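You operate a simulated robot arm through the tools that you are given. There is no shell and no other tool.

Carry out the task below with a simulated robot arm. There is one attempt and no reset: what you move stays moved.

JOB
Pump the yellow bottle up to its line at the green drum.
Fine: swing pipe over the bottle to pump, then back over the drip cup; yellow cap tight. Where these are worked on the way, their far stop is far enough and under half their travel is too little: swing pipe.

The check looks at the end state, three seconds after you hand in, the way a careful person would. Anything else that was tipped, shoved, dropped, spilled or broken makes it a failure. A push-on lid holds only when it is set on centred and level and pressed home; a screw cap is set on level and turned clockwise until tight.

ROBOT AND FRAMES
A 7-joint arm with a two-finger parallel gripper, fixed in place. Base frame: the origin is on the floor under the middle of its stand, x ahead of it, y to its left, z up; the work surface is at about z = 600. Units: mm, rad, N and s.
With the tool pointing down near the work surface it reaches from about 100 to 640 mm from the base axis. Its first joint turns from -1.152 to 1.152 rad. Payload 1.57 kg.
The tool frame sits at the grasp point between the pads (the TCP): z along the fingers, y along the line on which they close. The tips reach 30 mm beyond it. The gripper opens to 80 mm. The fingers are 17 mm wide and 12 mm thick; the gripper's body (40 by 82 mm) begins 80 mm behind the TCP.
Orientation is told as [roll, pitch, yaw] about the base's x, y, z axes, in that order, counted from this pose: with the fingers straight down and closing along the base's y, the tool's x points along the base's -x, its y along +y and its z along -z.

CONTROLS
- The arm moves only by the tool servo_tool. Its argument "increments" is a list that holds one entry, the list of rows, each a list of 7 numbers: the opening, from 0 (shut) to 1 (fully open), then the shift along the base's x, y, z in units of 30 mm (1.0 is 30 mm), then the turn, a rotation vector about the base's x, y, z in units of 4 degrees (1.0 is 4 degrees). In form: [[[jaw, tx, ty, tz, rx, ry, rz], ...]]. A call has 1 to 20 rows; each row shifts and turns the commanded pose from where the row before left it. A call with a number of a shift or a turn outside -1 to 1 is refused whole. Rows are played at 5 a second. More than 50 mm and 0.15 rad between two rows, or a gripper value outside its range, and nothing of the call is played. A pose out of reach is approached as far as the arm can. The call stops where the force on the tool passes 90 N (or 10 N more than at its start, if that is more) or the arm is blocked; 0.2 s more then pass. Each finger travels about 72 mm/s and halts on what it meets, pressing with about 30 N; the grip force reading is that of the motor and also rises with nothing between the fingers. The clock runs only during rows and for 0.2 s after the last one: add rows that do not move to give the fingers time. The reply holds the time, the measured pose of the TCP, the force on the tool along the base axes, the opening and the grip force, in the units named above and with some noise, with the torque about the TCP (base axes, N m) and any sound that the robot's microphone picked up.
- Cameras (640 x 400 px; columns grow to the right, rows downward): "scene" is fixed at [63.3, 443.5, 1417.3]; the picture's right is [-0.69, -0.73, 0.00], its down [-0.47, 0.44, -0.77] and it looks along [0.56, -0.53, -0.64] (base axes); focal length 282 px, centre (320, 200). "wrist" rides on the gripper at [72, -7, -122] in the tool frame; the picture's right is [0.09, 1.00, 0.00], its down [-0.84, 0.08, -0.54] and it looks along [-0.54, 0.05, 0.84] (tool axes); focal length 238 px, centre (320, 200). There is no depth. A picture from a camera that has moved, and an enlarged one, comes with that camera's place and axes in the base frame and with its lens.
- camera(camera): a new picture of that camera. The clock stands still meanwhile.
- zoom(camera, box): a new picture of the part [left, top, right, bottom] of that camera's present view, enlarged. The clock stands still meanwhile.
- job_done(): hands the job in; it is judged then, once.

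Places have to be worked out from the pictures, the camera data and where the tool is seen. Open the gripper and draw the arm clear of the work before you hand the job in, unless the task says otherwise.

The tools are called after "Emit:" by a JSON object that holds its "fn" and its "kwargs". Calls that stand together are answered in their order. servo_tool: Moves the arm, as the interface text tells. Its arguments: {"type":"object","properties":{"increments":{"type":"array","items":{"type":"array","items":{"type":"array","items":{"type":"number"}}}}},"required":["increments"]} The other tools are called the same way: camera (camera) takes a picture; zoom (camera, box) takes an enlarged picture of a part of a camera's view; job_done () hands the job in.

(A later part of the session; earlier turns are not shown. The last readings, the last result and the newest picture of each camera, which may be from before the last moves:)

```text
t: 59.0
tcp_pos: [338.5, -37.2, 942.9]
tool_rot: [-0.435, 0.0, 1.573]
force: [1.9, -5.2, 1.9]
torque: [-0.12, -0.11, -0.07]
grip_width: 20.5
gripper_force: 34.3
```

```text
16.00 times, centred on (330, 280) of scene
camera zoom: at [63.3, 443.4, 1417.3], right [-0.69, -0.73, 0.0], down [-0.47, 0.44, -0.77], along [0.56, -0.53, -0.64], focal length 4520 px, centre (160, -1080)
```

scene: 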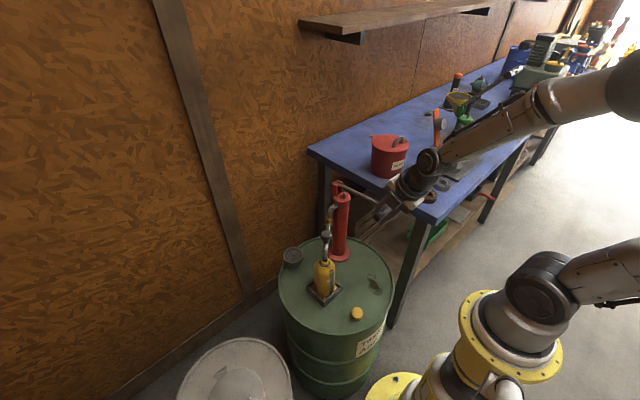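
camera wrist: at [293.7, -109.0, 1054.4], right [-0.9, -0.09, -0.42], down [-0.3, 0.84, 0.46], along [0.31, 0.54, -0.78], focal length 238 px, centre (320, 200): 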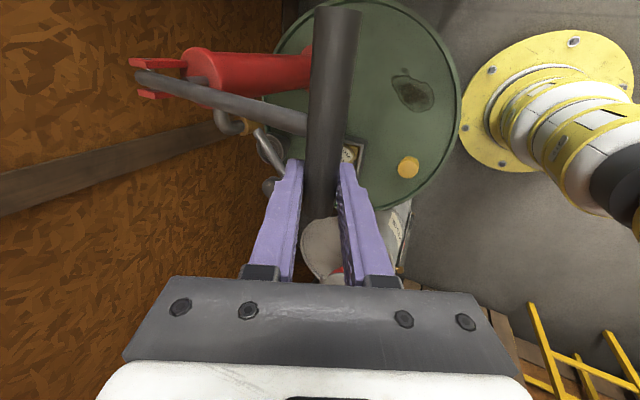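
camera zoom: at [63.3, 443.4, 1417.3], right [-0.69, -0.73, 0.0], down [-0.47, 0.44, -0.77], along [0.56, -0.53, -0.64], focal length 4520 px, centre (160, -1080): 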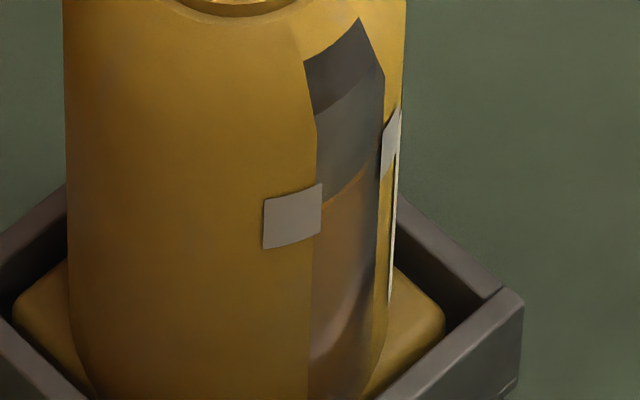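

The level now matches the tab centres within about a millimetre. I open the gripper and back out along the tool axis.

Emit:
{"fn": "servo_tool", "kwargs": {"increments": [[[0.4, 0, 0, 0, 0, 0, 0], [0.7, 0, 0, 0, 0, 0, 0], [0.7, 0, 0, 0, 0, 0, 0], [0.7, -0.35, 0, 0.755, 0, 0, 0], [0.7, -0.35, 0, 0.755, 0, 0, 0], [0.7, -0.35, 0, 0.755, 0, 0, 0], [0.7, 0, 0, 0.9, 0, 0, 0], [0.7, 0, 0, 0.9, 0, 0, 0], [0.7, 0, 0, 0, 0, 0, 0]]]}}

Emit:
{"fn": "camera", "kwargs": {"camera": "scene"}}

Emit:
{"fn": "zoom", "kwargs": {"camera": "scene", "box": [325, 272, 335, 296]}}

Emit:
{"fn": "camera", "kwargs": {"camera": "wrist"}}

```text
t: 61.0
tcp_pos: [310.0, -35.7, 1065.2]
tool_rot: [-0.435, -0.001, 1.572]
force: [0.2, -0.6, 0.1]
torque: [-0.01, -0.02, -0.02]
grip_width: 56.0
gripper_force: 0.1
```

```text
taken
```

scene: 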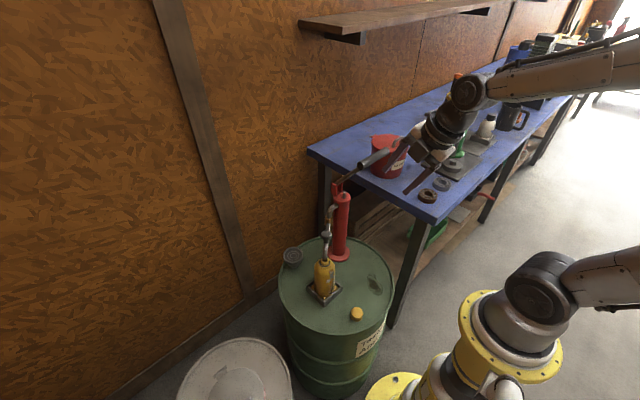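

```text
16.00 times, centred on (330, 284) of scene
camera zoom: at [63.3, 443.5, 1417.3], right [-0.69, -0.73, 0.0], down [-0.47, 0.44, -0.77], along [0.56, -0.53, -0.64], focal length 4520 px, centre (160, -1144)
```

zoom: 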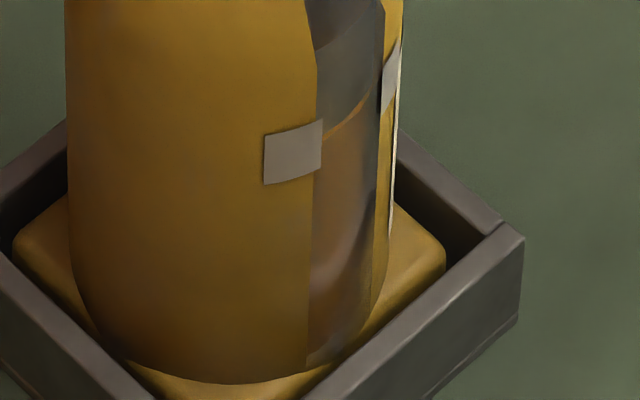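

```text
taken
camera wrist: at [263.9, -109.0, 1178.6], right [-0.9, -0.09, -0.42], down [-0.3, 0.84, 0.46], along [0.31, 0.54, -0.78], focal length 238 px, centre (320, 200)
```

wrist: 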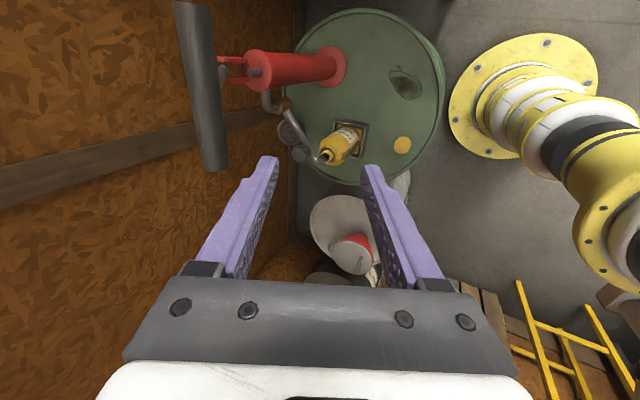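

The handle is spring-returned to its top position, and the level stayed put. Next I level the hand and turn it to yaw 0, then hover above the cap to look at the bottle's window from the front before moving the pipe.

Emit:
{"fn": "servo_tool", "kwargs": {"increments": [[[0.8, 0, 0, 0.1, 0, 0.893, 0], [0.8, 0, 0, 0.1, 0, 0.893, 0], [0.8, 0, 0, 0, 0, 0.893, 0], [0.8, 0, 0, 0, 0, 0.893, 0], [0.8, 0, 0, 0, 0, 0.893, 0], [0.8, 0, 0, 0, 0, 0.893, 0], [0.8, 0, 0, 0, 0, 0.893, 0], [0.8, -0.03, 0.26, 0, 0, 0, -0.98], [0.8, -0.03, 0.26, 0, 0, 0, -0.98], [0.8, -0.03, 0.26, 0, 0, 0, -0.98], [0.8, -0.03, 0.26, 0, 0, 0, -0.98], [0.8, -0.03, 0.26, 0, 0, 0, -0.98], [0.8, -0.03, 0.26, 0, 0, 0, -0.98], [0.8, -0.03, 0.26, 0, 0, 0, -0.98], [0.8, -0.03, 0.26, 0, 0, 0, -0.98], [0.8, -0.03, 0.26, 0, 0, 0, -0.98], [0.8, -0.03, 0.26, 0, 0, 0, -0.98], [0.8, -0.03, 0.26, 0, 0, 0, -0.98], [0.8, 0, 0.26, 0, 0, 0, -0.98], [0.8, 0, 0.2, 0, 0, 0, -0.98]]]}}

Emit:
{"fn": "servo_tool", "kwargs": {"increments": [[[0.8, 0, 0, 0, 0, 0, -0.98], [0.8, 0, 0, 0, 0, 0, -0.98], [0.8, 0, 0, 0, 0, 0, -0.98], [0.8, 0, 0, 0, 0, 0, -0.98], [0.8, 0, 0, -0.5, 0, 0, -0.98], [0.8, 0, 0, -0.9, 0, 0, -0.98], [0.8, 0, 0, -0.95, 0, 0, -0.98], [0.8, 0, 0, -0.95, 0, 0, -0.98], [0.8, 0, 0, -0.95, 0, 0, -0.98], [0.8, 0, 0, -0.95, 0, 0, -0.98], [0.8, 0, 0, -0.95, 0, 0, 0], [0.8, 0, 0, -0.95, 0, 0, 0], [0.8, 0, 0, -0.95, 0, 0, 0], [0.8, 0, 0, 0, 0, 0, 0]]]}}

Emit:
{"fn": "camera", "kwargs": {"camera": "scene"}}

Emit:
{"fn": "camera", "kwargs": {"camera": "wrist"}}

```text
t: 65.2
tcp_pos: [298.5, 63.0, 1070.3]
tool_rot: [0.0, 0.001, 0.681]
force: [0.1, -0.7, -0.4]
torque: [0.0, -0.02, 0.01]
grip_width: 64.3
gripper_force: 0.2
```

```text
t: 68.2
tcp_pos: [300.6, 63.1, 830.1]
tool_rot: [0.0, -0.003, -0.002]
force: [-0.9, 0.4, -0.9]
torque: [0.01, 0.04, -0.01]
grip_width: 63.9
gripper_force: 0.0
```

```text
taken
```

scene: 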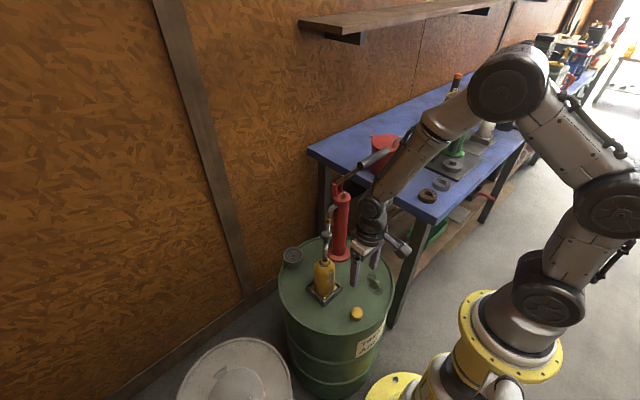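

```text
taken
camera wrist: at [228.8, 55.9, 950.8], right [-0.09, 1.0, 0.0], down [0.84, 0.08, 0.54], along [0.54, 0.05, -0.84], focal length 238 px, centre (320, 200)
```

wrist: 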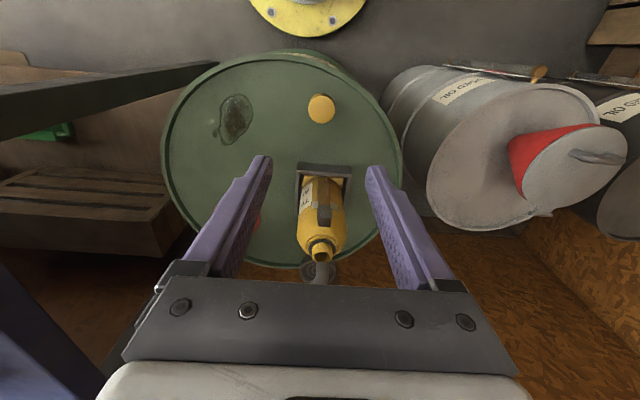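

Emit:
{"fn": "zoom", "kwargs": {"camera": "wrist", "box": [285, 150, 360, 270]}}

Emit:
{"fn": "zoom", "kwargs": {"camera": "wrist", "box": [300, 170, 350, 230]}}

Emit:
{"fn": "zoom", "kwargs": {"camera": "wrist", "box": [290, 80, 350, 130]}}

```text
3.33 times, centred on (322, 210) of wrist
camera zoom: at [228.8, 55.9, 950.8], right [-0.09, 1.0, 0.0], down [0.84, 0.08, 0.54], along [0.54, 0.05, -0.84], focal length 794 px, centre (312, 167)
```

zoom: 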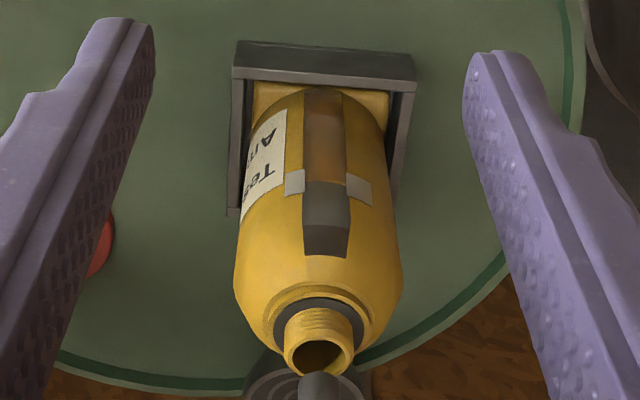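

```text
6.67 times, centred on (325, 200) of wrist
camera zoom: at [228.8, 55.9, 950.8], right [-0.09, 1.0, 0.0], down [0.84, 0.08, 0.54], along [0.54, 0.05, -0.84], focal length 1589 px, centre (287, 200)
```

zoom: 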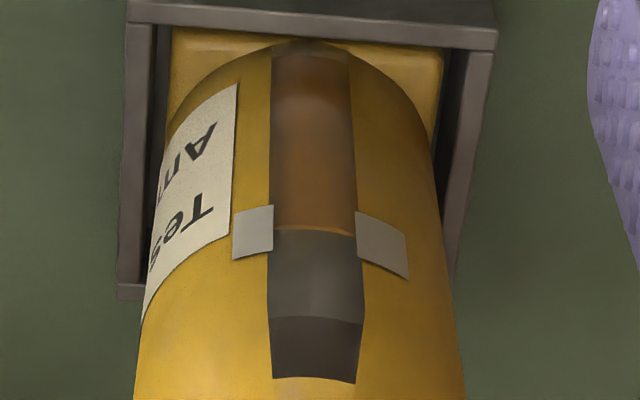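

```text
8.00 times, centred on (320, 105) of wrist
camera zoom: at [228.8, 55.9, 950.8], right [-0.09, 1.0, 0.0], down [0.84, 0.08, 0.54], along [0.54, 0.05, -0.84], focal length 1907 px, centre (320, 960)
```

zoom: 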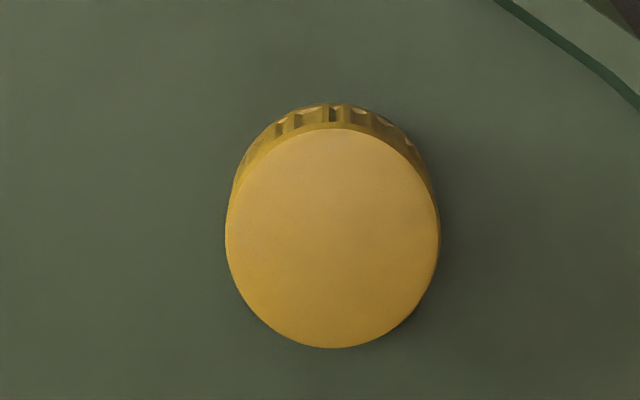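

The front view shows the amber level exactly at the centre of both tabs, so the filling is right. The cap lies at about (301, 65) with its top near z=617. Now I go back to the pipe's knob at about (446, 50), passing on the +y side to stay clear of the T-bar.

Emit:
{"fn": "servo_tool", "kwargs": {"increments": [[[0.65, 0, 0, 0.9, 0, 0, 0], [0.65, 0, 0, 0.9, 0, 0, 0], [0.65, 0, 0, 0.9, 0, 0, 0], [0.65, 0, 0, 0.9, 0, 0, 0], [0.65, 0, 0, 0.75, 0, 0, 0], [0.65, 0.485, 0.137, 0, 0, 0, 0.98], [0.65, 0.485, 0.137, 0, 0, 0, 0.98], [0.65, 0.485, 0.137, 0, 0, 0, 0.98], [0.65, 0.485, 0.137, 0, 0, 0, 0.98], [0.65, 0.485, 0.137, 0, 0, 0, 0.98], [0.65, 0.485, 0.137, 0, 0, 0, 0.98], [0.65, 0.485, 0.137, 0, 0, 0, 0.98], [0.65, 0.485, 0.137, 0, 0, 0, 0.98], [0.65, 0.485, 0.137, 0, 0, 0, 0.98], [0.65, 0.485, 0.137, 0, 0, 0, 0.98], [0.65, 0, 0, 0, 0, 0, 0]]]}}

Emit:
{"fn": "camera", "kwargs": {"camera": "scene"}}

Emit:
{"fn": "camera", "kwargs": {"camera": "wrist"}}

```text
t: 71.6
tcp_pos: [444.3, 103.3, 959.0]
tool_rot: [-0.002, 0.002, 0.684]
force: [0.0, 0.5, -0.8]
torque: [0.02, 0.01, -0.01]
grip_width: 51.9
gripper_force: 0.0
```

```text
taken
```

scene: 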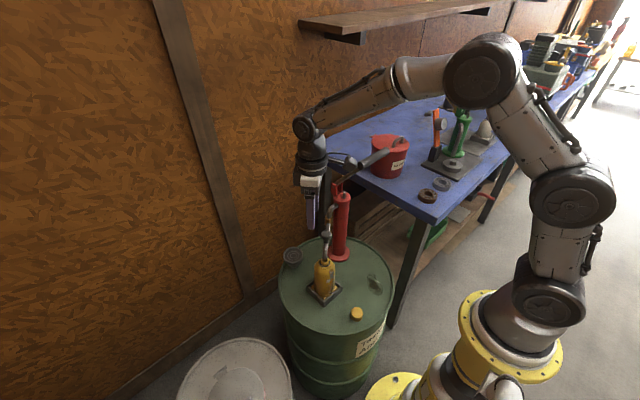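

```text
taken
camera wrist: at [392.6, 52.6, 1081.2], right [-0.7, 0.71, 0.0], down [0.6, 0.59, 0.54], along [0.39, 0.38, -0.84], focal length 238 px, centre (320, 200)
```

wrist: 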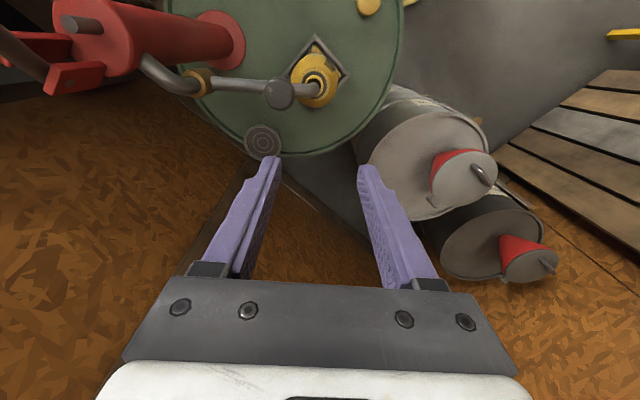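

Emit:
{"fn": "servo_tool", "kwargs": {"increments": [[[0.65, 0, 0, -0.83, 0, 0, 0], [0.65, 0, 0, -0.83, 0, 0, 0], [0.65, 0, 0, -0.83, 0, 0, 0], [0.65, 0.03, -0.9, 0, 0, 0, 0], [0.65, 0.03, -0.88, 0, 0, 0, 0], [0.65, 0, 0, 0, 0, 0, 0]]]}}

Emit:
{"fn": "zoom", "kwargs": {"camera": "wrist", "box": [220, 80, 420, 205]}}

Emit:
{"fn": "zoom", "kwargs": {"camera": "scene", "box": [290, 130, 410, 240]}}

```text
t: 73.0
tcp_pos: [444.8, 48.6, 885.2]
tool_rot: [-0.001, -0.001, 0.683]
force: [0.1, -1.0, -0.3]
torque: [0.02, 0.01, -0.02]
grip_width: 51.9
gripper_force: 0.1
```

```text
3.20 times, centred on (320, 142) of wrist
camera zoom: at [394.0, -1.8, 1007.2], right [-0.7, 0.71, 0.0], down [0.6, 0.59, 0.54], along [0.39, 0.38, -0.84], focal length 763 px, centre (320, 384)
```

zoom: 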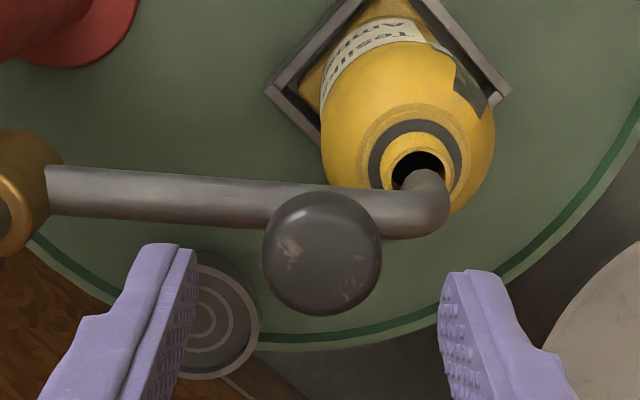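

```text
3.64 times, centred on (350, 185) of scene
camera zoom: at [63.3, 443.5, 1417.3], right [-0.69, -0.73, 0.0], down [-0.47, 0.44, -0.77], along [0.56, -0.53, -0.64], focal length 1027 px, centre (211, 254)
```

zoom: 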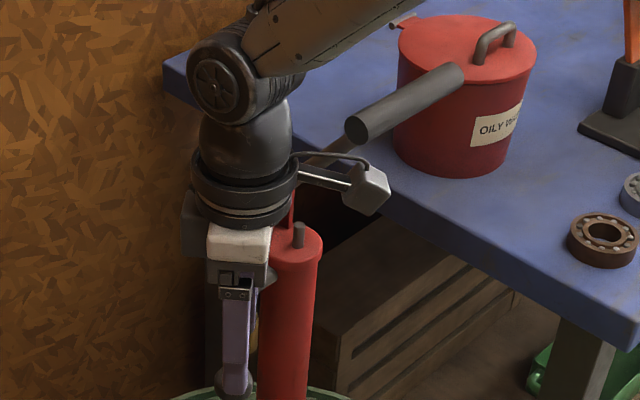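

The knob is on the tool axis with its top at about z=837. I descend to the same gripping height as before and close.

Emit:
{"fn": "servo_tool", "kwargs": {"increments": [[[0.65, 0, 0, -0.42, 0, 0, 0], [0.65, 0, 0, -0.42, 0, 0, 0], [0.65, 0, 0, -0.4, 0, 0, 0], [0.65, 0, 0, 0, 0, 0, 0], [0.3, 0, 0, 0, 0, 0, 0], [0.2, 0, 0, 0, 0, 0, 0], [0.2, 0, 0, 0, 0, 0, 0], [0.2, 0, 0, 0, 0, 0, 0]]]}}

Emit:
{"fn": "zoom", "kwargs": {"camera": "wrist", "box": [220, 80, 420, 205]}}

```text
t: 74.8
tcp_pos: [445.6, 49.9, 848.4]
tool_rot: [0.0, 0.001, 0.682]
force: [0.9, 0.6, -1.5]
torque: [0.03, -0.05, -0.02]
grip_width: 29.1
gripper_force: 38.6
```

```text
3.20 times, centred on (320, 142) of wrist
camera zoom: at [394.2, -0.5, 969.4], right [-0.7, 0.71, 0.0], down [0.6, 0.59, 0.54], along [0.39, 0.38, -0.84], focal length 763 px, centre (320, 384)
```

zoom: 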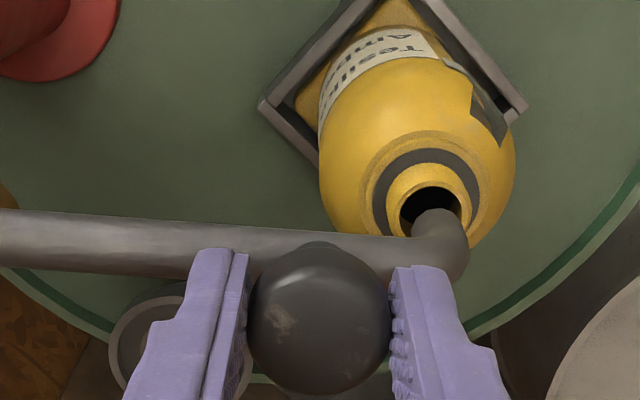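

The knob is held again at 29 mm. I swing the pipe clockwise back along the arc (pivot refined to about (505.6, -17.4)), first half.

Emit:
{"fn": "servo_tool", "kwargs": {"increments": [[[0.2, 0.161, 0.134, 0, 0, 0, -1], [0.2, 0.17, 0.122, 0, 0, 0, -1], [0.2, 0.178, 0.11, 0, 0, 0, -1], [0.2, 0.186, 0.098, 0, 0, 0, -1], [0.2, 0.192, 0.084, 0, 0, 0, -1], [0.2, 0.197, 0.071, 0, 0, 0, -1], [0.2, 0.202, 0.057, 0, 0, 0, -1], [0.2, 0.205, 0.042, 0, 0, 0, -1], [0.2, 0.208, 0.028, 0, 0, 0, -1], [0.2, 0, 0, 0, 0, 0, 0]]]}}

Emit:
{"fn": "zoom", "kwargs": {"camera": "wrist", "box": [160, 60, 480, 260]}}

```text
t: 77.0
tcp_pos: [497.6, 73.3, 847.3]
tool_rot: [-0.001, -0.001, 0.054]
force: [2.2, 0.5, -8.4]
torque: [0.09, -0.5, 0.19]
grip_width: 29.1
gripper_force: 39.0
```

```text
2.00 times, centred on (320, 160) of wrist
camera zoom: at [424.9, 61.8, 969.4], right [-0.15, 0.99, 0.0], down [0.83, 0.12, 0.54], along [0.54, 0.08, -0.84], focal length 477 px, centre (320, 280)
```

zoom: 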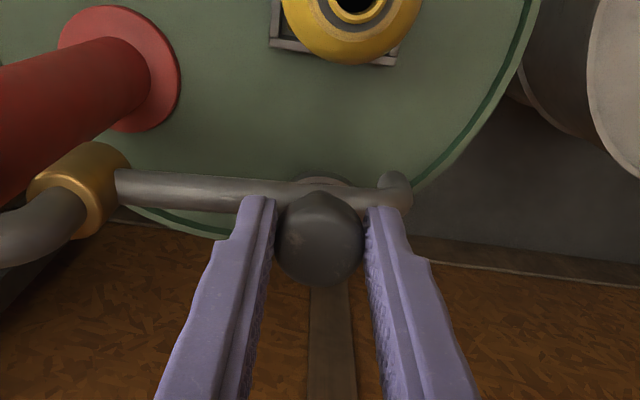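

The swing is smooth with very small forces. I continue the rest of the way to the cup.

Emit:
{"fn": "servo_tool", "kwargs": {"increments": [[[0.2, 0.209, 0.013, 0, 0, 0, -1], [0.2, 0.209, -0.001, 0, 0, 0, -1], [0.2, 0.209, -0.016, 0, 0, 0, -1], [0.2, 0.207, -0.03, 0, 0, 0, -1], [0.2, 0.205, -0.045, 0, 0, 0, -1], [0.2, 0.201, -0.059, 0, 0, 0, -1], [0.2, 0.197, -0.073, 0, 0, 0, -1], [0.2, 0.191, -0.086, 0, 0, 0, -1], [0.2, 0.184, -0.099, 0, 0, 0, -1], [0.2, 0, 0, 0, 0, 0, 0]]]}}

Emit:
{"fn": "zoom", "kwargs": {"camera": "wrist", "box": [160, 60, 480, 260]}}

Emit:
{"fn": "zoom", "kwargs": {"camera": "scene", "box": [260, 180, 360, 280]}}

```text
t: 79.2
tcp_pos: [551.5, 59.5, 847.8]
tool_rot: [0.0, -0.001, -0.577]
force: [-8.7, -5.4, 4.5]
torque: [0.19, 0.73, -0.39]
grip_width: 28.9
gripper_force: 38.9
```

```text
2.00 times, centred on (320, 160) of wrist
camera zoom: at [486.9, 93.3, 969.4], right [0.46, 0.89, 0.0], down [0.74, -0.39, 0.54], along [0.48, -0.25, -0.84], focal length 477 px, centre (320, 280)
```

zoom: 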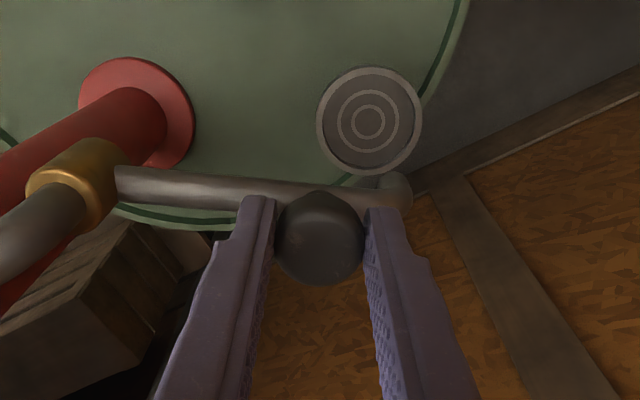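

```text
4.00 times, centred on (310, 230) of scene
camera zoom: at [63.1, 443.4, 1417.3], right [-0.69, -0.73, 0.0], down [-0.47, 0.44, -0.77], along [0.56, -0.53, -0.64], focal length 1130 px, centre (360, 80)
```

zoom: 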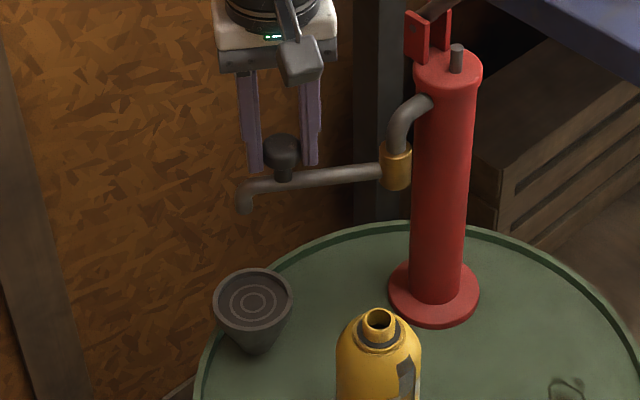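

The pipe is within about 2° of where it began over the cup. I do the last half step.

Emit:
{"fn": "servo_tool", "kwargs": {"increments": [[[0.2, 0.09, -0.054, 0, 0, 0, -0.5], [0.2, 0, 0, 0, 0, 0, 0]]]}}

Emit:
{"fn": "zoom", "kwargs": {"camera": "scene", "box": [280, 200, 345, 270]}}

```text
t: 79.8
tcp_pos: [552.0, 58.7, 848.0]
tool_rot: [-0.004, -0.002, -0.607]
force: [-12.1, -5.1, 4.1]
torque: [-0.41, 0.0, 0.26]
grip_width: 29.0
gripper_force: 38.9
```

```text
5.71 times, centred on (312, 235) of scene
camera zoom: at [62.9, 443.4, 1417.3], right [-0.69, -0.73, 0.0], down [-0.47, 0.44, -0.77], along [0.56, -0.53, -0.64], focal length 1614 px, centre (363, 0)
```

zoom: 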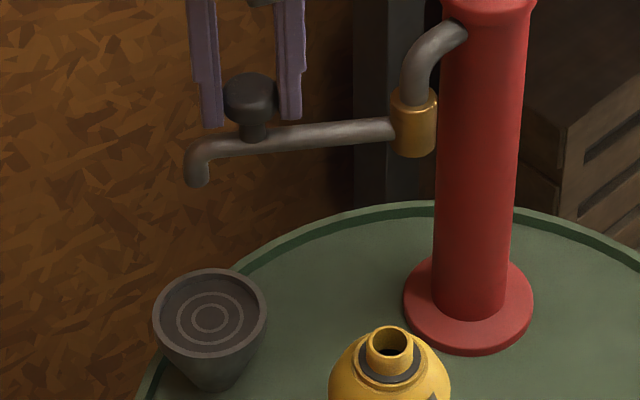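

The pipe is back exactly where it started over the drip cup. I release the knob and rise straight up.

Emit:
{"fn": "servo_tool", "kwargs": {"increments": [[[0.4, 0, 0, 0, 0, 0, 0], [0.65, 0, 0, 0, 0, 0, 0], [0.65, 0, 0, 0, 0, 0, 0], [0.65, 0, 0, 0.5, 0, 0, 0], [0.65, 0, 0, 0.8, 0, 0, 0], [0.65, 0, 0, 0.9, 0, 0, 0], [0.65, 0, 0, 0.95, 0, 0, 0], [0.65, 0, 0, 0.95, 0, 0, 0], [0.65, 0, 0, 0.95, 0, 0, 0], [0.65, 0, 0, 0.95, 0, 0, 0], [0.65, 0, 0, 0.95, 0, 0, 0], [0.65, -0.3, 0, 0.9, 0, 0, 0], [0.65, 0, 0, 0, 0, 0, 0]]]}}

Emit:
{"fn": "camera", "kwargs": {"camera": "scene"}}

Emit:
{"fn": "zoom", "kwargs": {"camera": "scene", "box": [270, 190, 370, 310]}}

```text
t: 82.6
tcp_pos: [544.1, 60.4, 1083.0]
tool_rot: [0.0, 0.001, -0.609]
force: [0.0, -0.3, 0.1]
torque: [0.0, 0.0, -0.02]
grip_width: 51.8
gripper_force: 0.1
```

```text
taken
```

scene: 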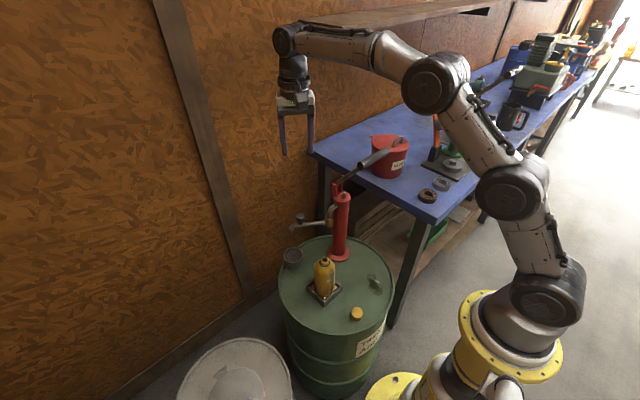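

```text
3.33 times, centred on (320, 250) of scene
camera zoom: at [63.3, 443.5, 1417.3], right [-0.69, -0.73, 0.0], down [-0.47, 0.44, -0.77], along [0.56, -0.53, -0.64], focal length 942 px, centre (320, 33)
```

zoom: 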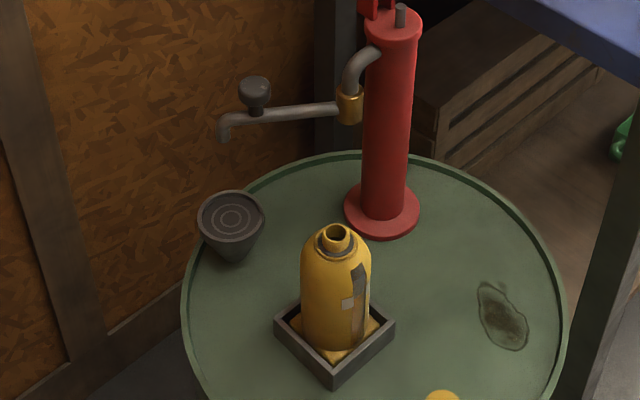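

Everything is in place around the cup. Before fetching the cap I put the wrist camera directly above the bottle's mouth to measure its position precisely.

Emit:
{"fn": "servo_tool", "kwargs": {"increments": [[[1, -0.163, 0.089, -0.49, 0, 0, 0.969], [1, -0.163, 0.089, -0.49, 0, 0, 0.969], [1, -0.163, 0.089, -0.49, 0, 0, 0.969], [1, -0.163, 0.089, -0.49, 0, 0, 0.969], [1, -0.163, 0.089, -0.49, 0, 0, 0.969], [1, -0.163, 0.089, -0.49, 0, 0, 0.969], [1, -0.163, 0.089, -0.49, 0, 0, 0.969], [1, -0.163, 0.089, -0.49, 0, 0, 0.969], [1, -0.163, 0.089, -0.49, 0, 0, 0.969], [1, 0, 0, 0, 0, 0, 0]]]}}

Emit:
{"fn": "camera", "kwargs": {"camera": "wrist"}}

Emit:
{"fn": "zoom", "kwargs": {"camera": "wrist", "box": [270, 10, 370, 100]}}

Emit:
{"fn": "zoom", "kwargs": {"camera": "wrist", "box": [250, 140, 350, 210]}}

```text
t: 84.8
tcp_pos: [501.6, 84.0, 952.2]
tool_rot: [0.0, 0.001, 0.001]
force: [-0.2, 0.4, -0.8]
torque: [0.03, -0.01, -0.04]
grip_width: 80.1
gripper_force: 0.2
```

```text
taken
camera wrist: at [428.7, 76.9, 1073.6], right [-0.09, 1.0, 0.0], down [0.84, 0.08, 0.54], along [0.54, 0.05, -0.84], focal length 238 px, centre (320, 200)
```

wrist: 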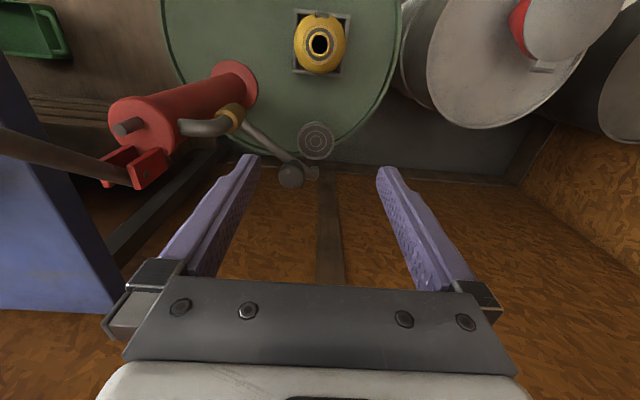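

```text
4.44 times, centred on (320, 55) of wrist
camera zoom: at [428.7, 76.9, 1073.6], right [-0.09, 1.0, 0.0], down [0.84, 0.08, 0.54], along [0.54, 0.05, -0.84], focal length 1059 px, centre (320, 844)
```

zoom: 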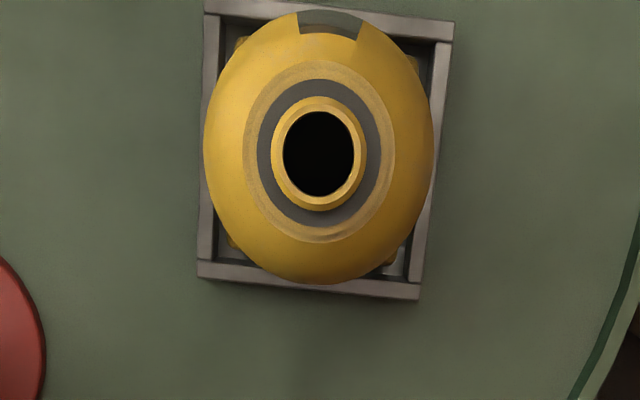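

```text
5.71 times, centred on (300, 175) of wrist
camera zoom: at [428.7, 76.9, 1073.6], right [-0.09, 1.0, 0.0], down [0.84, 0.08, 0.54], along [0.54, 0.05, -0.84], focal length 1362 px, centre (434, 343)
```

zoom: 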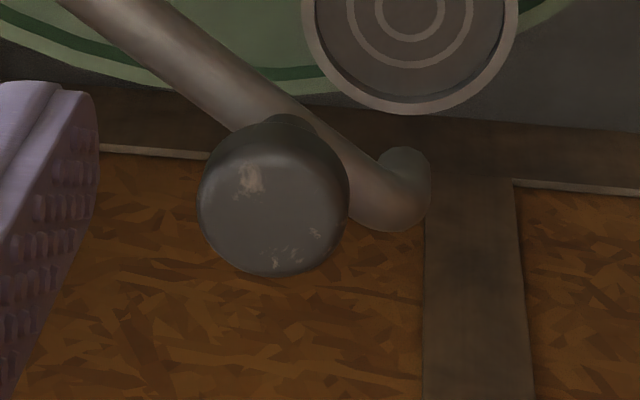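

The neck centre is at about (427.5, 77), outer diameter about 24 mm. Now I fly back over the cap at yaw 0 and come down to hover height.

Emit:
{"fn": "servo_tool", "kwargs": {"increments": [[[0.75, -0.84, -0.08, 0, 0, 0, 0], [0.75, -0.84, -0.08, 0, 0, 0, 0], [0.75, -0.84, -0.08, 0, 0, 0, 0], [0.75, -0.84, -0.08, 0, 0, 0, 0], [0.75, -0.84, -0.08, 0, 0, 0, 0], [0.75, -0.84, -0.08, 0, 0, 0, 0], [0.75, -0.84, -0.08, 0, 0, 0, 0], [0.75, -0.82, -0.08, 0, 0, 0, 0], [0.75, 0, 0, -0.9, 0, 0, 0], [0.75, 0, 0, -0.95, 0, 0, 0], [0.75, 0, 0, -0.95, 0, 0, 0], [0.75, 0, 0, -0.95, 0, 0, 0], [0.75, 0, 0, -0.95, 0, 0, 0], [0.75, 0, 0, -0.95, 0, 0, 0], [0.75, 0, 0, -0.95, 0, 0, 0], [0.75, 0, 0, -0.95, 0, 0, 0], [0.75, 0, 0, -0.9, 0, 0, 0], [0.75, 0, 0, 0, 0, 0, 0]]]}}

Emit:
{"fn": "camera", "kwargs": {"camera": "scene"}}

Emit:
{"fn": "zoom", "kwargs": {"camera": "wrist", "box": [220, 60, 420, 200]}}

```text
t: 88.6
tcp_pos: [299.5, 64.2, 697.0]
tool_rot: [0.001, 0.0, 0.001]
force: [0.3, 0.4, 0.3]
torque: [0.03, 0.01, 0.01]
grip_width: 60.2
gripper_force: 0.2
```

```text
taken
```

scene: 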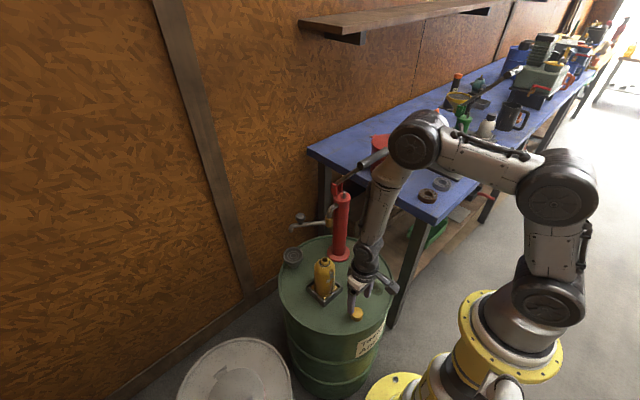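

```text
2.86 times, centred on (320, 130) of wrist
camera zoom: at [227.4, 57.4, 819.0], right [-0.09, 1.0, 0.0], down [0.84, 0.08, 0.54], along [0.54, 0.05, -0.84], focal length 681 px, centre (320, 400)
```

zoom: 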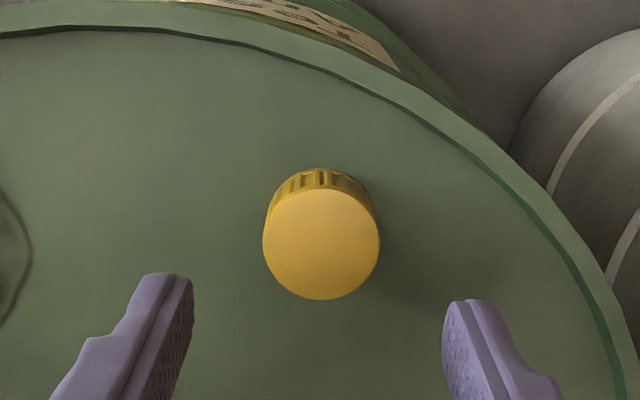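

The cap is centred under the tool within about a millimetre, with its top near z=618. I descend to TCP z≈636, close once to centre it in y, then open again.

Emit:
{"fn": "servo_tool", "kwargs": {"increments": [[[0.75, 0, 0, -0.7, 0, 0, 0], [0.75, 0, 0, -0.7, 0, 0, 0], [0.75, 0, 0, -0.6, 0, 0, 0], [0.75, 0, 0, 0, 0, 0, 0]]]}}

Emit:
{"fn": "zoom", "kwargs": {"camera": "wrist", "box": [220, 80, 420, 220]}}

Emit:
{"fn": "zoom", "kwargs": {"camera": "scene", "box": [325, 270, 395, 340]}}

```text
t: 89.6
tcp_pos: [297.7, 64.7, 637.0]
tool_rot: [0.001, -0.001, 0.0]
force: [0.0, 0.2, 0.0]
torque: [0.01, 0.02, 0.01]
grip_width: 60.1
gripper_force: 0.1
```

```text
2.86 times, centred on (320, 150) of wrist
camera zoom: at [226.4, 57.8, 759.2], right [-0.09, 1.0, 0.0], down [0.84, 0.08, 0.54], along [0.54, 0.05, -0.84], focal length 681 px, centre (320, 343)
```

zoom: 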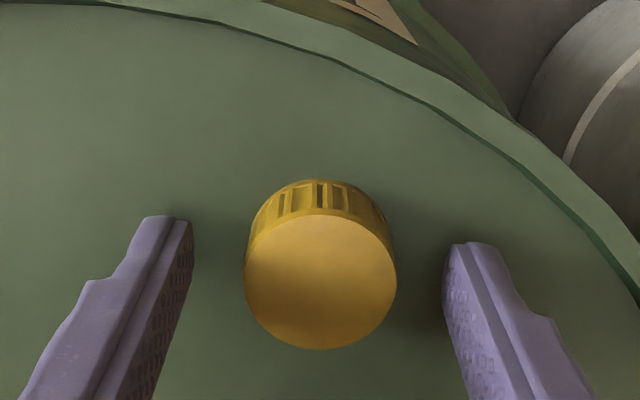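

```text
5.71 times, centred on (360, 305) of scene
camera zoom: at [63.3, 443.5, 1417.3], right [-0.69, -0.73, 0.0], down [-0.47, 0.44, -0.77], along [0.56, -0.53, -0.64], focal length 1614 px, centre (91, -400)
```

zoom: 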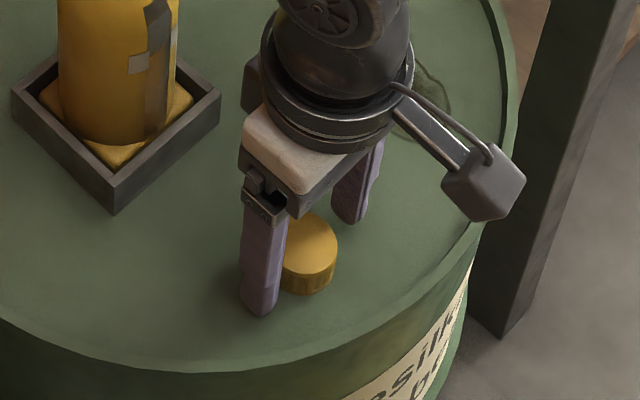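

Emit:
{"fn": "servo_tool", "kwargs": {"increments": [[[0.55, 0, 0, 0, 0, 0, 0], [0.4, 0, 0, 0, 0, 0, 0], [0.35, 0, 0, 0, 0, 0, 0], [0.35, 0, 0, 0, 0, 0, 0], [0.35, 0, 0, 0, 0, 0, 0]]]}}

Emit:
{"fn": "zoom", "kwargs": {"camera": "wrist", "box": [220, 80, 420, 220]}}

```text
t: 90.8
tcp_pos: [297.6, 65.5, 638.0]
tool_rot: [0.0, 0.0, 0.0]
force: [-0.7, 0.6, -0.8]
torque: [-0.01, 0.01, 0.02]
grip_width: 34.3
gripper_force: 29.7
```

```text
2.86 times, centred on (320, 150) of wrist
camera zoom: at [226.4, 57.7, 759.5], right [-0.09, 1.0, 0.0], down [0.84, 0.08, 0.54], along [0.54, 0.05, -0.84], focal length 681 px, centre (320, 343)
```

zoom: 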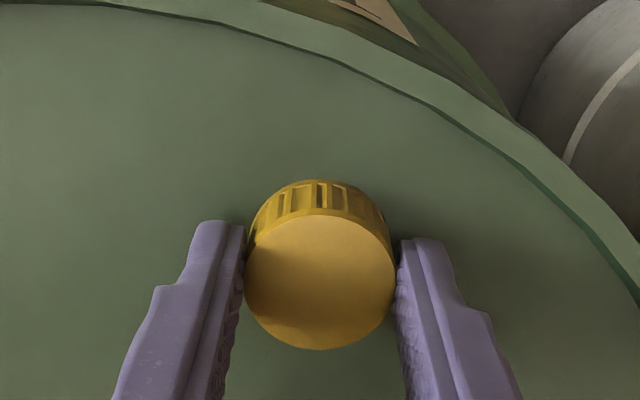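

The cap is 34.3 mm across and firmly centred in y. I open, turn the hand to yaw +90° in place, and close again so that it is centred in x too.

Emit:
{"fn": "servo_tool", "kwargs": {"increments": [[[0.6, 0, 0, 0, 0, 0, 0], [0.75, 0, 0, 0, 0, 0, 0.5], [0.75, 0, 0, 0, 0, 0, 1], [0.75, 0, 0, 0, 0, 0, 1], [0.75, 0, 0, 0, 0, 0, 1], [0.75, 0, 0, 0, 0, 0, 1], [0.75, 0, 0, 0, 0, 0, 1], [0.75, 0, 0, 0, 0, 0, 1], [0.75, 0, 0, 0, 0, 0, 1], [0.75, 0, 0, 0, 0, 0, 1], [0.75, 0, 0, 0, 0, 0, 1], [0.75, 0, 0, 0, 0, 0, 1], [0.75, 0, 0, 0, 0, 0, 1], [0.75, 0, 0, 0, 0, 0, 1], [0.75, 0, 0, 0, 0, 0, 0]]]}}

Emit:
{"fn": "servo_tool", "kwargs": {"increments": [[[0.75, 0, 0, 0, 0, 0, 1], [0.75, 0, 0, 0, 0, 0, 1], [0.75, 0, 0, 0, 0, 0, 1], [0.75, 0, 0, 0, 0, 0, 1], [0.75, 0, 0, 0, 0, 0, 1], [0.75, 0, 0, 0, 0, 0, 1], [0.75, 0, 0, 0, 0, 0, 1], [0.75, 0, 0, 0, 0, 0, 1], [0.75, 0, 0, 0, 0, 0, 1], [0.75, 0, 0, 0, 0, 0, 1], [0.75, 0, 0, 0, 0, 0, 1], [0.75, 0, 0, 0, 0, 0, 0]]]}}

Emit:
{"fn": "camera", "kwargs": {"camera": "wrist"}}

```text
t: 94.0
tcp_pos: [301.0, 64.6, 637.9]
tool_rot: [-0.001, 0.0, 0.875]
force: [-0.5, 0.1, -0.2]
torque: [-0.04, 0.01, 0.01]
grip_width: 60.2
gripper_force: 0.1
```

```text
t: 96.6
tcp_pos: [299.6, 64.9, 637.8]
tool_rot: [0.001, 0.0, 1.641]
force: [-0.7, 0.4, 0.4]
torque: [0.01, 0.01, 0.01]
grip_width: 60.0
gripper_force: 0.2
```

```text
taken
camera wrist: at [310.9, -7.4, 759.6], right [-0.99, -0.16, 0.0], down [-0.14, 0.83, 0.54], along [-0.09, 0.53, -0.84], focal length 238 px, centre (320, 200)
```

wrist: 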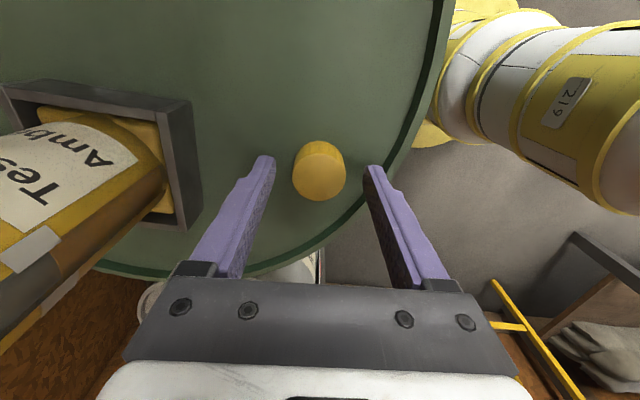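

The cap is between the fingers at yaw 94°. I close on it.

Emit:
{"fn": "servo_tool", "kwargs": {"increments": [[[0.55, 0, 0, 0, 0, 0, 0], [0.4, 0, 0, 0, 0, 0, 0], [0.3, 0, 0, 0, 0, 0, 0], [0.3, 0, 0, 0, 0, 0, 0], [0.3, 0, 0, 0, 0, 0, 0]]]}}

Emit:
{"fn": "zoom", "kwargs": {"camera": "wrist", "box": [220, 80, 420, 220]}}

```text
t: 97.8
tcp_pos: [299.7, 64.1, 638.4]
tool_rot: [0.001, -0.002, 1.641]
force: [0.1, 1.3, 0.5]
torque: [0.0, 0.01, -0.01]
grip_width: 34.5
gripper_force: 30.3
```

```text
2.86 times, centred on (320, 150) of wrist
camera zoom: at [310.8, -7.4, 759.6], right [-0.99, -0.16, 0.0], down [-0.14, 0.83, 0.54], along [-0.09, 0.53, -0.84], focal length 681 px, centre (320, 343)
```

zoom: 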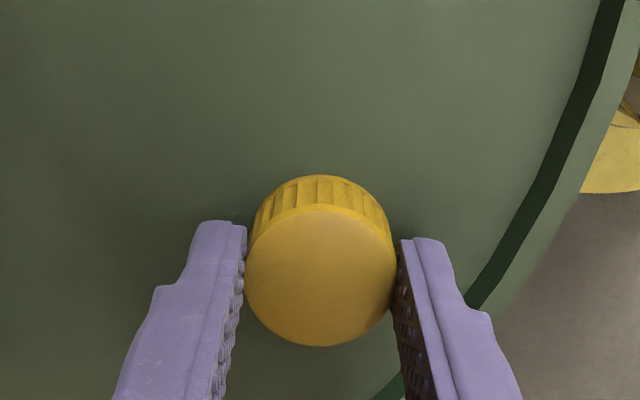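

The cap is held centred on the tool axis, its top 19 mm below the TCP. I lift it and carry it above the bottle.

Emit:
{"fn": "servo_tool", "kwargs": {"increments": [[[0.3, 0, 0, 0.4, 0, 0, 0], [0.3, 0, 0, 0.8, 0, 0, 0], [0.3, 0, 0, 0.9, 0, 0, 0], [0.3, 0, 0, 0.9, 0, 0, 0], [0.3, 0, 0, 0.9, 0, 0, 0], [0.3, 0, 0, 0.9, 0, 0, 0], [0.3, 0, 0, 0.9, 0, 0, 0], [0.3, 0, 0, 0.9, 0, 0, 0], [0.3, 0, 0, 0.9, 0, 0, 0], [0.3, 0, 0, 0, 0, 0, 0]]]}}

Emit:
{"fn": "camera", "kwargs": {"camera": "scene"}}

Emit:
{"fn": "zoom", "kwargs": {"camera": "wrist", "box": [220, 80, 420, 220]}}

```text
t: 100.0
tcp_pos: [300.7, 64.8, 860.3]
tool_rot: [0.001, 0.002, 1.641]
force: [-0.6, 0.3, -0.6]
torque: [0.0, 0.02, 0.0]
grip_width: 34.1
gripper_force: 30.2
```

```text
taken
```

scene: 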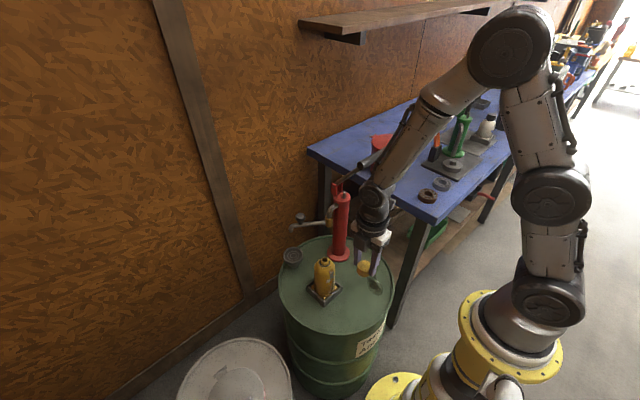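

```text
2.86 times, centred on (320, 150) of wrist
camera zoom: at [311.7, -7.0, 982.8], right [-0.99, -0.16, 0.0], down [-0.14, 0.83, 0.54], along [-0.09, 0.53, -0.84], focal length 681 px, centre (320, 343)
```

zoom: 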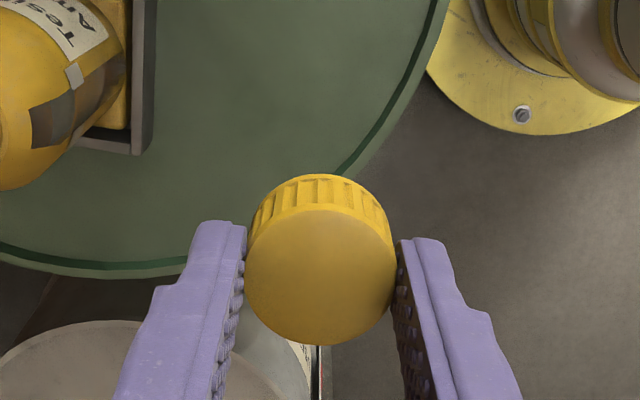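

Emit:
{"fn": "servo_tool", "kwargs": {"increments": [[[0.3, 0.85, 0.083, 0, 0, 0, 0], [0.3, 0.85, 0.083, 0, 0, 0, 0], [0.3, 0.85, 0.083, 0, 0, 0, 0], [0.3, 0.85, 0.083, 0, 0, 0, 0], [0.3, 0.85, 0.083, 0, 0, 0, 0], [0.3, 0, 0, -0.5, 0, 0, 0], [0.3, 0, 0, -0.5, 0, 0, 0], [0.3, 0, 0, 0, 0, 0, 0], [0.3, 0, 0, 0, 0, 0, 0]]]}}

Emit:
{"fn": "camera", "kwargs": {"camera": "scene"}}

Emit:
{"fn": "zoom", "kwargs": {"camera": "scene", "box": [300, 200, 360, 290]}}

Emit:
{"fn": "camera", "kwargs": {"camera": "wrist"}}

```text
t: 102.0
tcp_pos: [427.1, 77.9, 832.4]
tool_rot: [0.001, 0.001, 1.641]
force: [-0.2, 0.0, -0.3]
torque: [-0.01, -0.04, 0.01]
grip_width: 34.3
gripper_force: 30.3
```

```text
taken
```

scene: 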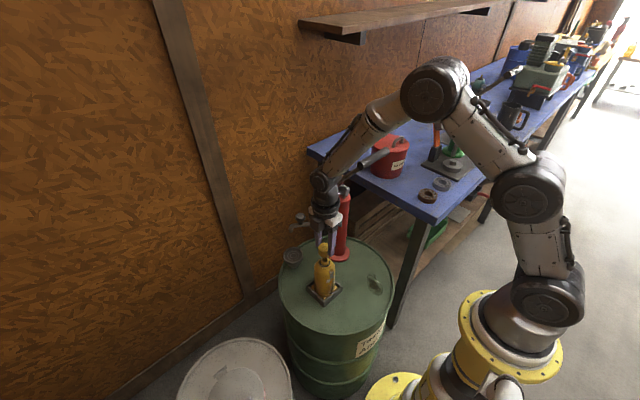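

```text
4.44 times, centred on (330, 245) of scene
camera zoom: at [63.3, 443.5, 1417.3], right [-0.69, -0.73, 0.0], down [-0.47, 0.44, -0.77], along [0.56, -0.53, -0.64], focal length 1255 px, centre (276, 0)
```

zoom: 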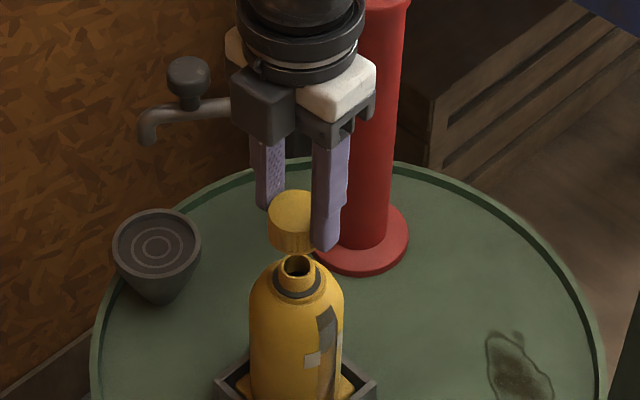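

```text
taken
camera wrist: at [438.8, 6.7, 955.3], right [-0.99, -0.16, 0.0], down [-0.14, 0.83, 0.54], along [-0.09, 0.53, -0.84], focal length 238 px, centre (320, 200)
```

wrist: 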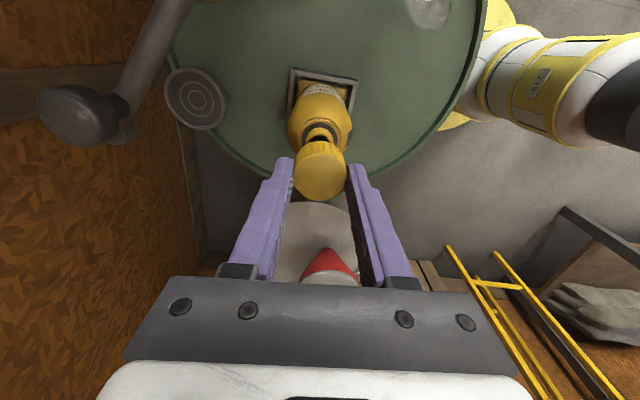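

Emit:
{"fn": "zoom", "kwargs": {"camera": "scene", "box": [310, 235, 350, 275]}}

Emit:
{"fn": "zoom", "kwargs": {"camera": "wrist", "box": [270, 70, 370, 210]}}

```text
10.00 times, centred on (330, 255) of scene
camera zoom: at [63.3, 443.5, 1417.3], right [-0.69, -0.73, 0.0], down [-0.47, 0.44, -0.77], along [0.56, -0.53, -0.64], focal length 2825 px, centre (220, -350)
```

zoom: 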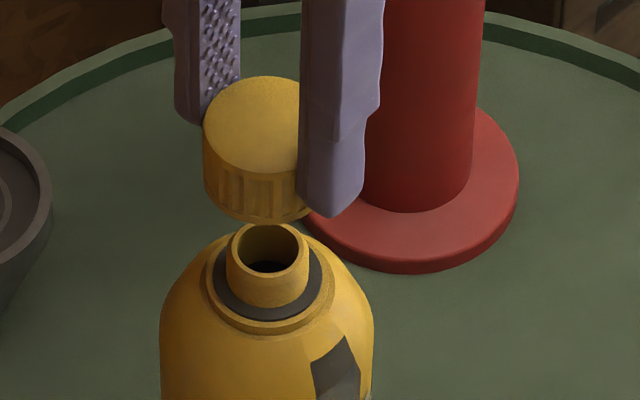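

```text
2.86 times, centred on (320, 140) of wrist
camera zoom: at [438.8, 6.7, 955.3], right [-0.99, -0.16, 0.0], down [-0.14, 0.83, 0.54], along [-0.09, 0.53, -0.84], focal length 681 px, centre (320, 371)
```

zoom: 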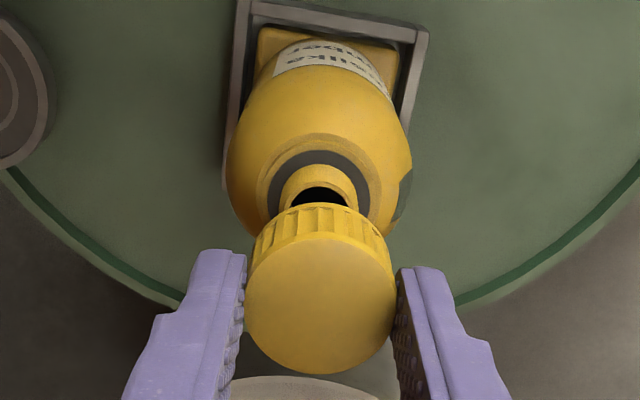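

The cap and neck line up within about 1–2 mm; the pictures suggest shifting about +0.7 mm in x and -1.2 mm in y. I make that trim and lower toward the neck.

Emit:
{"fn": "servo_tool", "kwargs": {"increments": [[[0.3, 0.023, -0.04, -0.4, 0, 0, 0], [0.3, 0, 0, -0.4, 0, 0, 0], [0.3, 0, 0, -0.2, 0, 0, 0], [0.3, 0, 0, 0, 0, 0, 0]]]}}

Emit:
{"fn": "zoom", "kwargs": {"camera": "scene", "box": [310, 235, 350, 275]}}

Emit:
{"fn": "zoom", "kwargs": {"camera": "wrist", "box": [270, 70, 370, 210]}}

```text
t: 103.0
tcp_pos: [427.2, 76.7, 802.2]
tool_rot: [0.0, -0.001, 1.639]
force: [0.2, -0.3, -0.3]
torque: [-0.04, 0.0, -0.01]
grip_width: 34.0
gripper_force: 30.4
```

```text
10.00 times, centred on (330, 255) of scene
camera zoom: at [63.3, 443.5, 1417.3], right [-0.69, -0.73, 0.0], down [-0.47, 0.44, -0.77], along [0.56, -0.53, -0.64], focal length 2825 px, centre (220, -350)
```

zoom: 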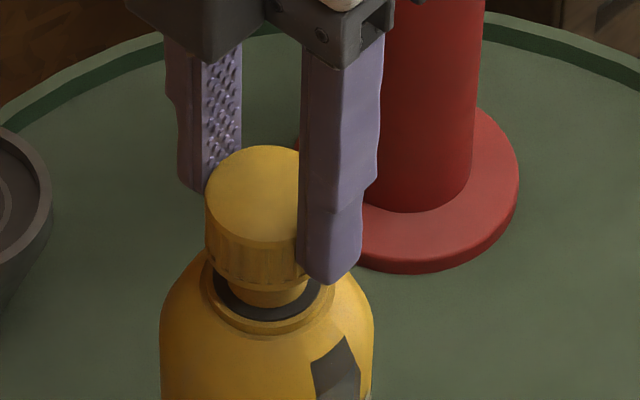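

```text
2.86 times, centred on (320, 140) of wrist
camera zoom: at [439.8, 5.0, 923.5], right [-0.99, -0.16, 0.0], down [-0.14, 0.83, 0.54], along [-0.09, 0.53, -0.84], focal length 681 px, centre (320, 371)
```

zoom: 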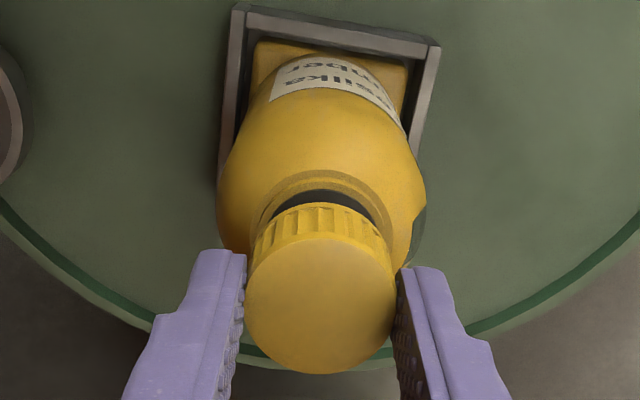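

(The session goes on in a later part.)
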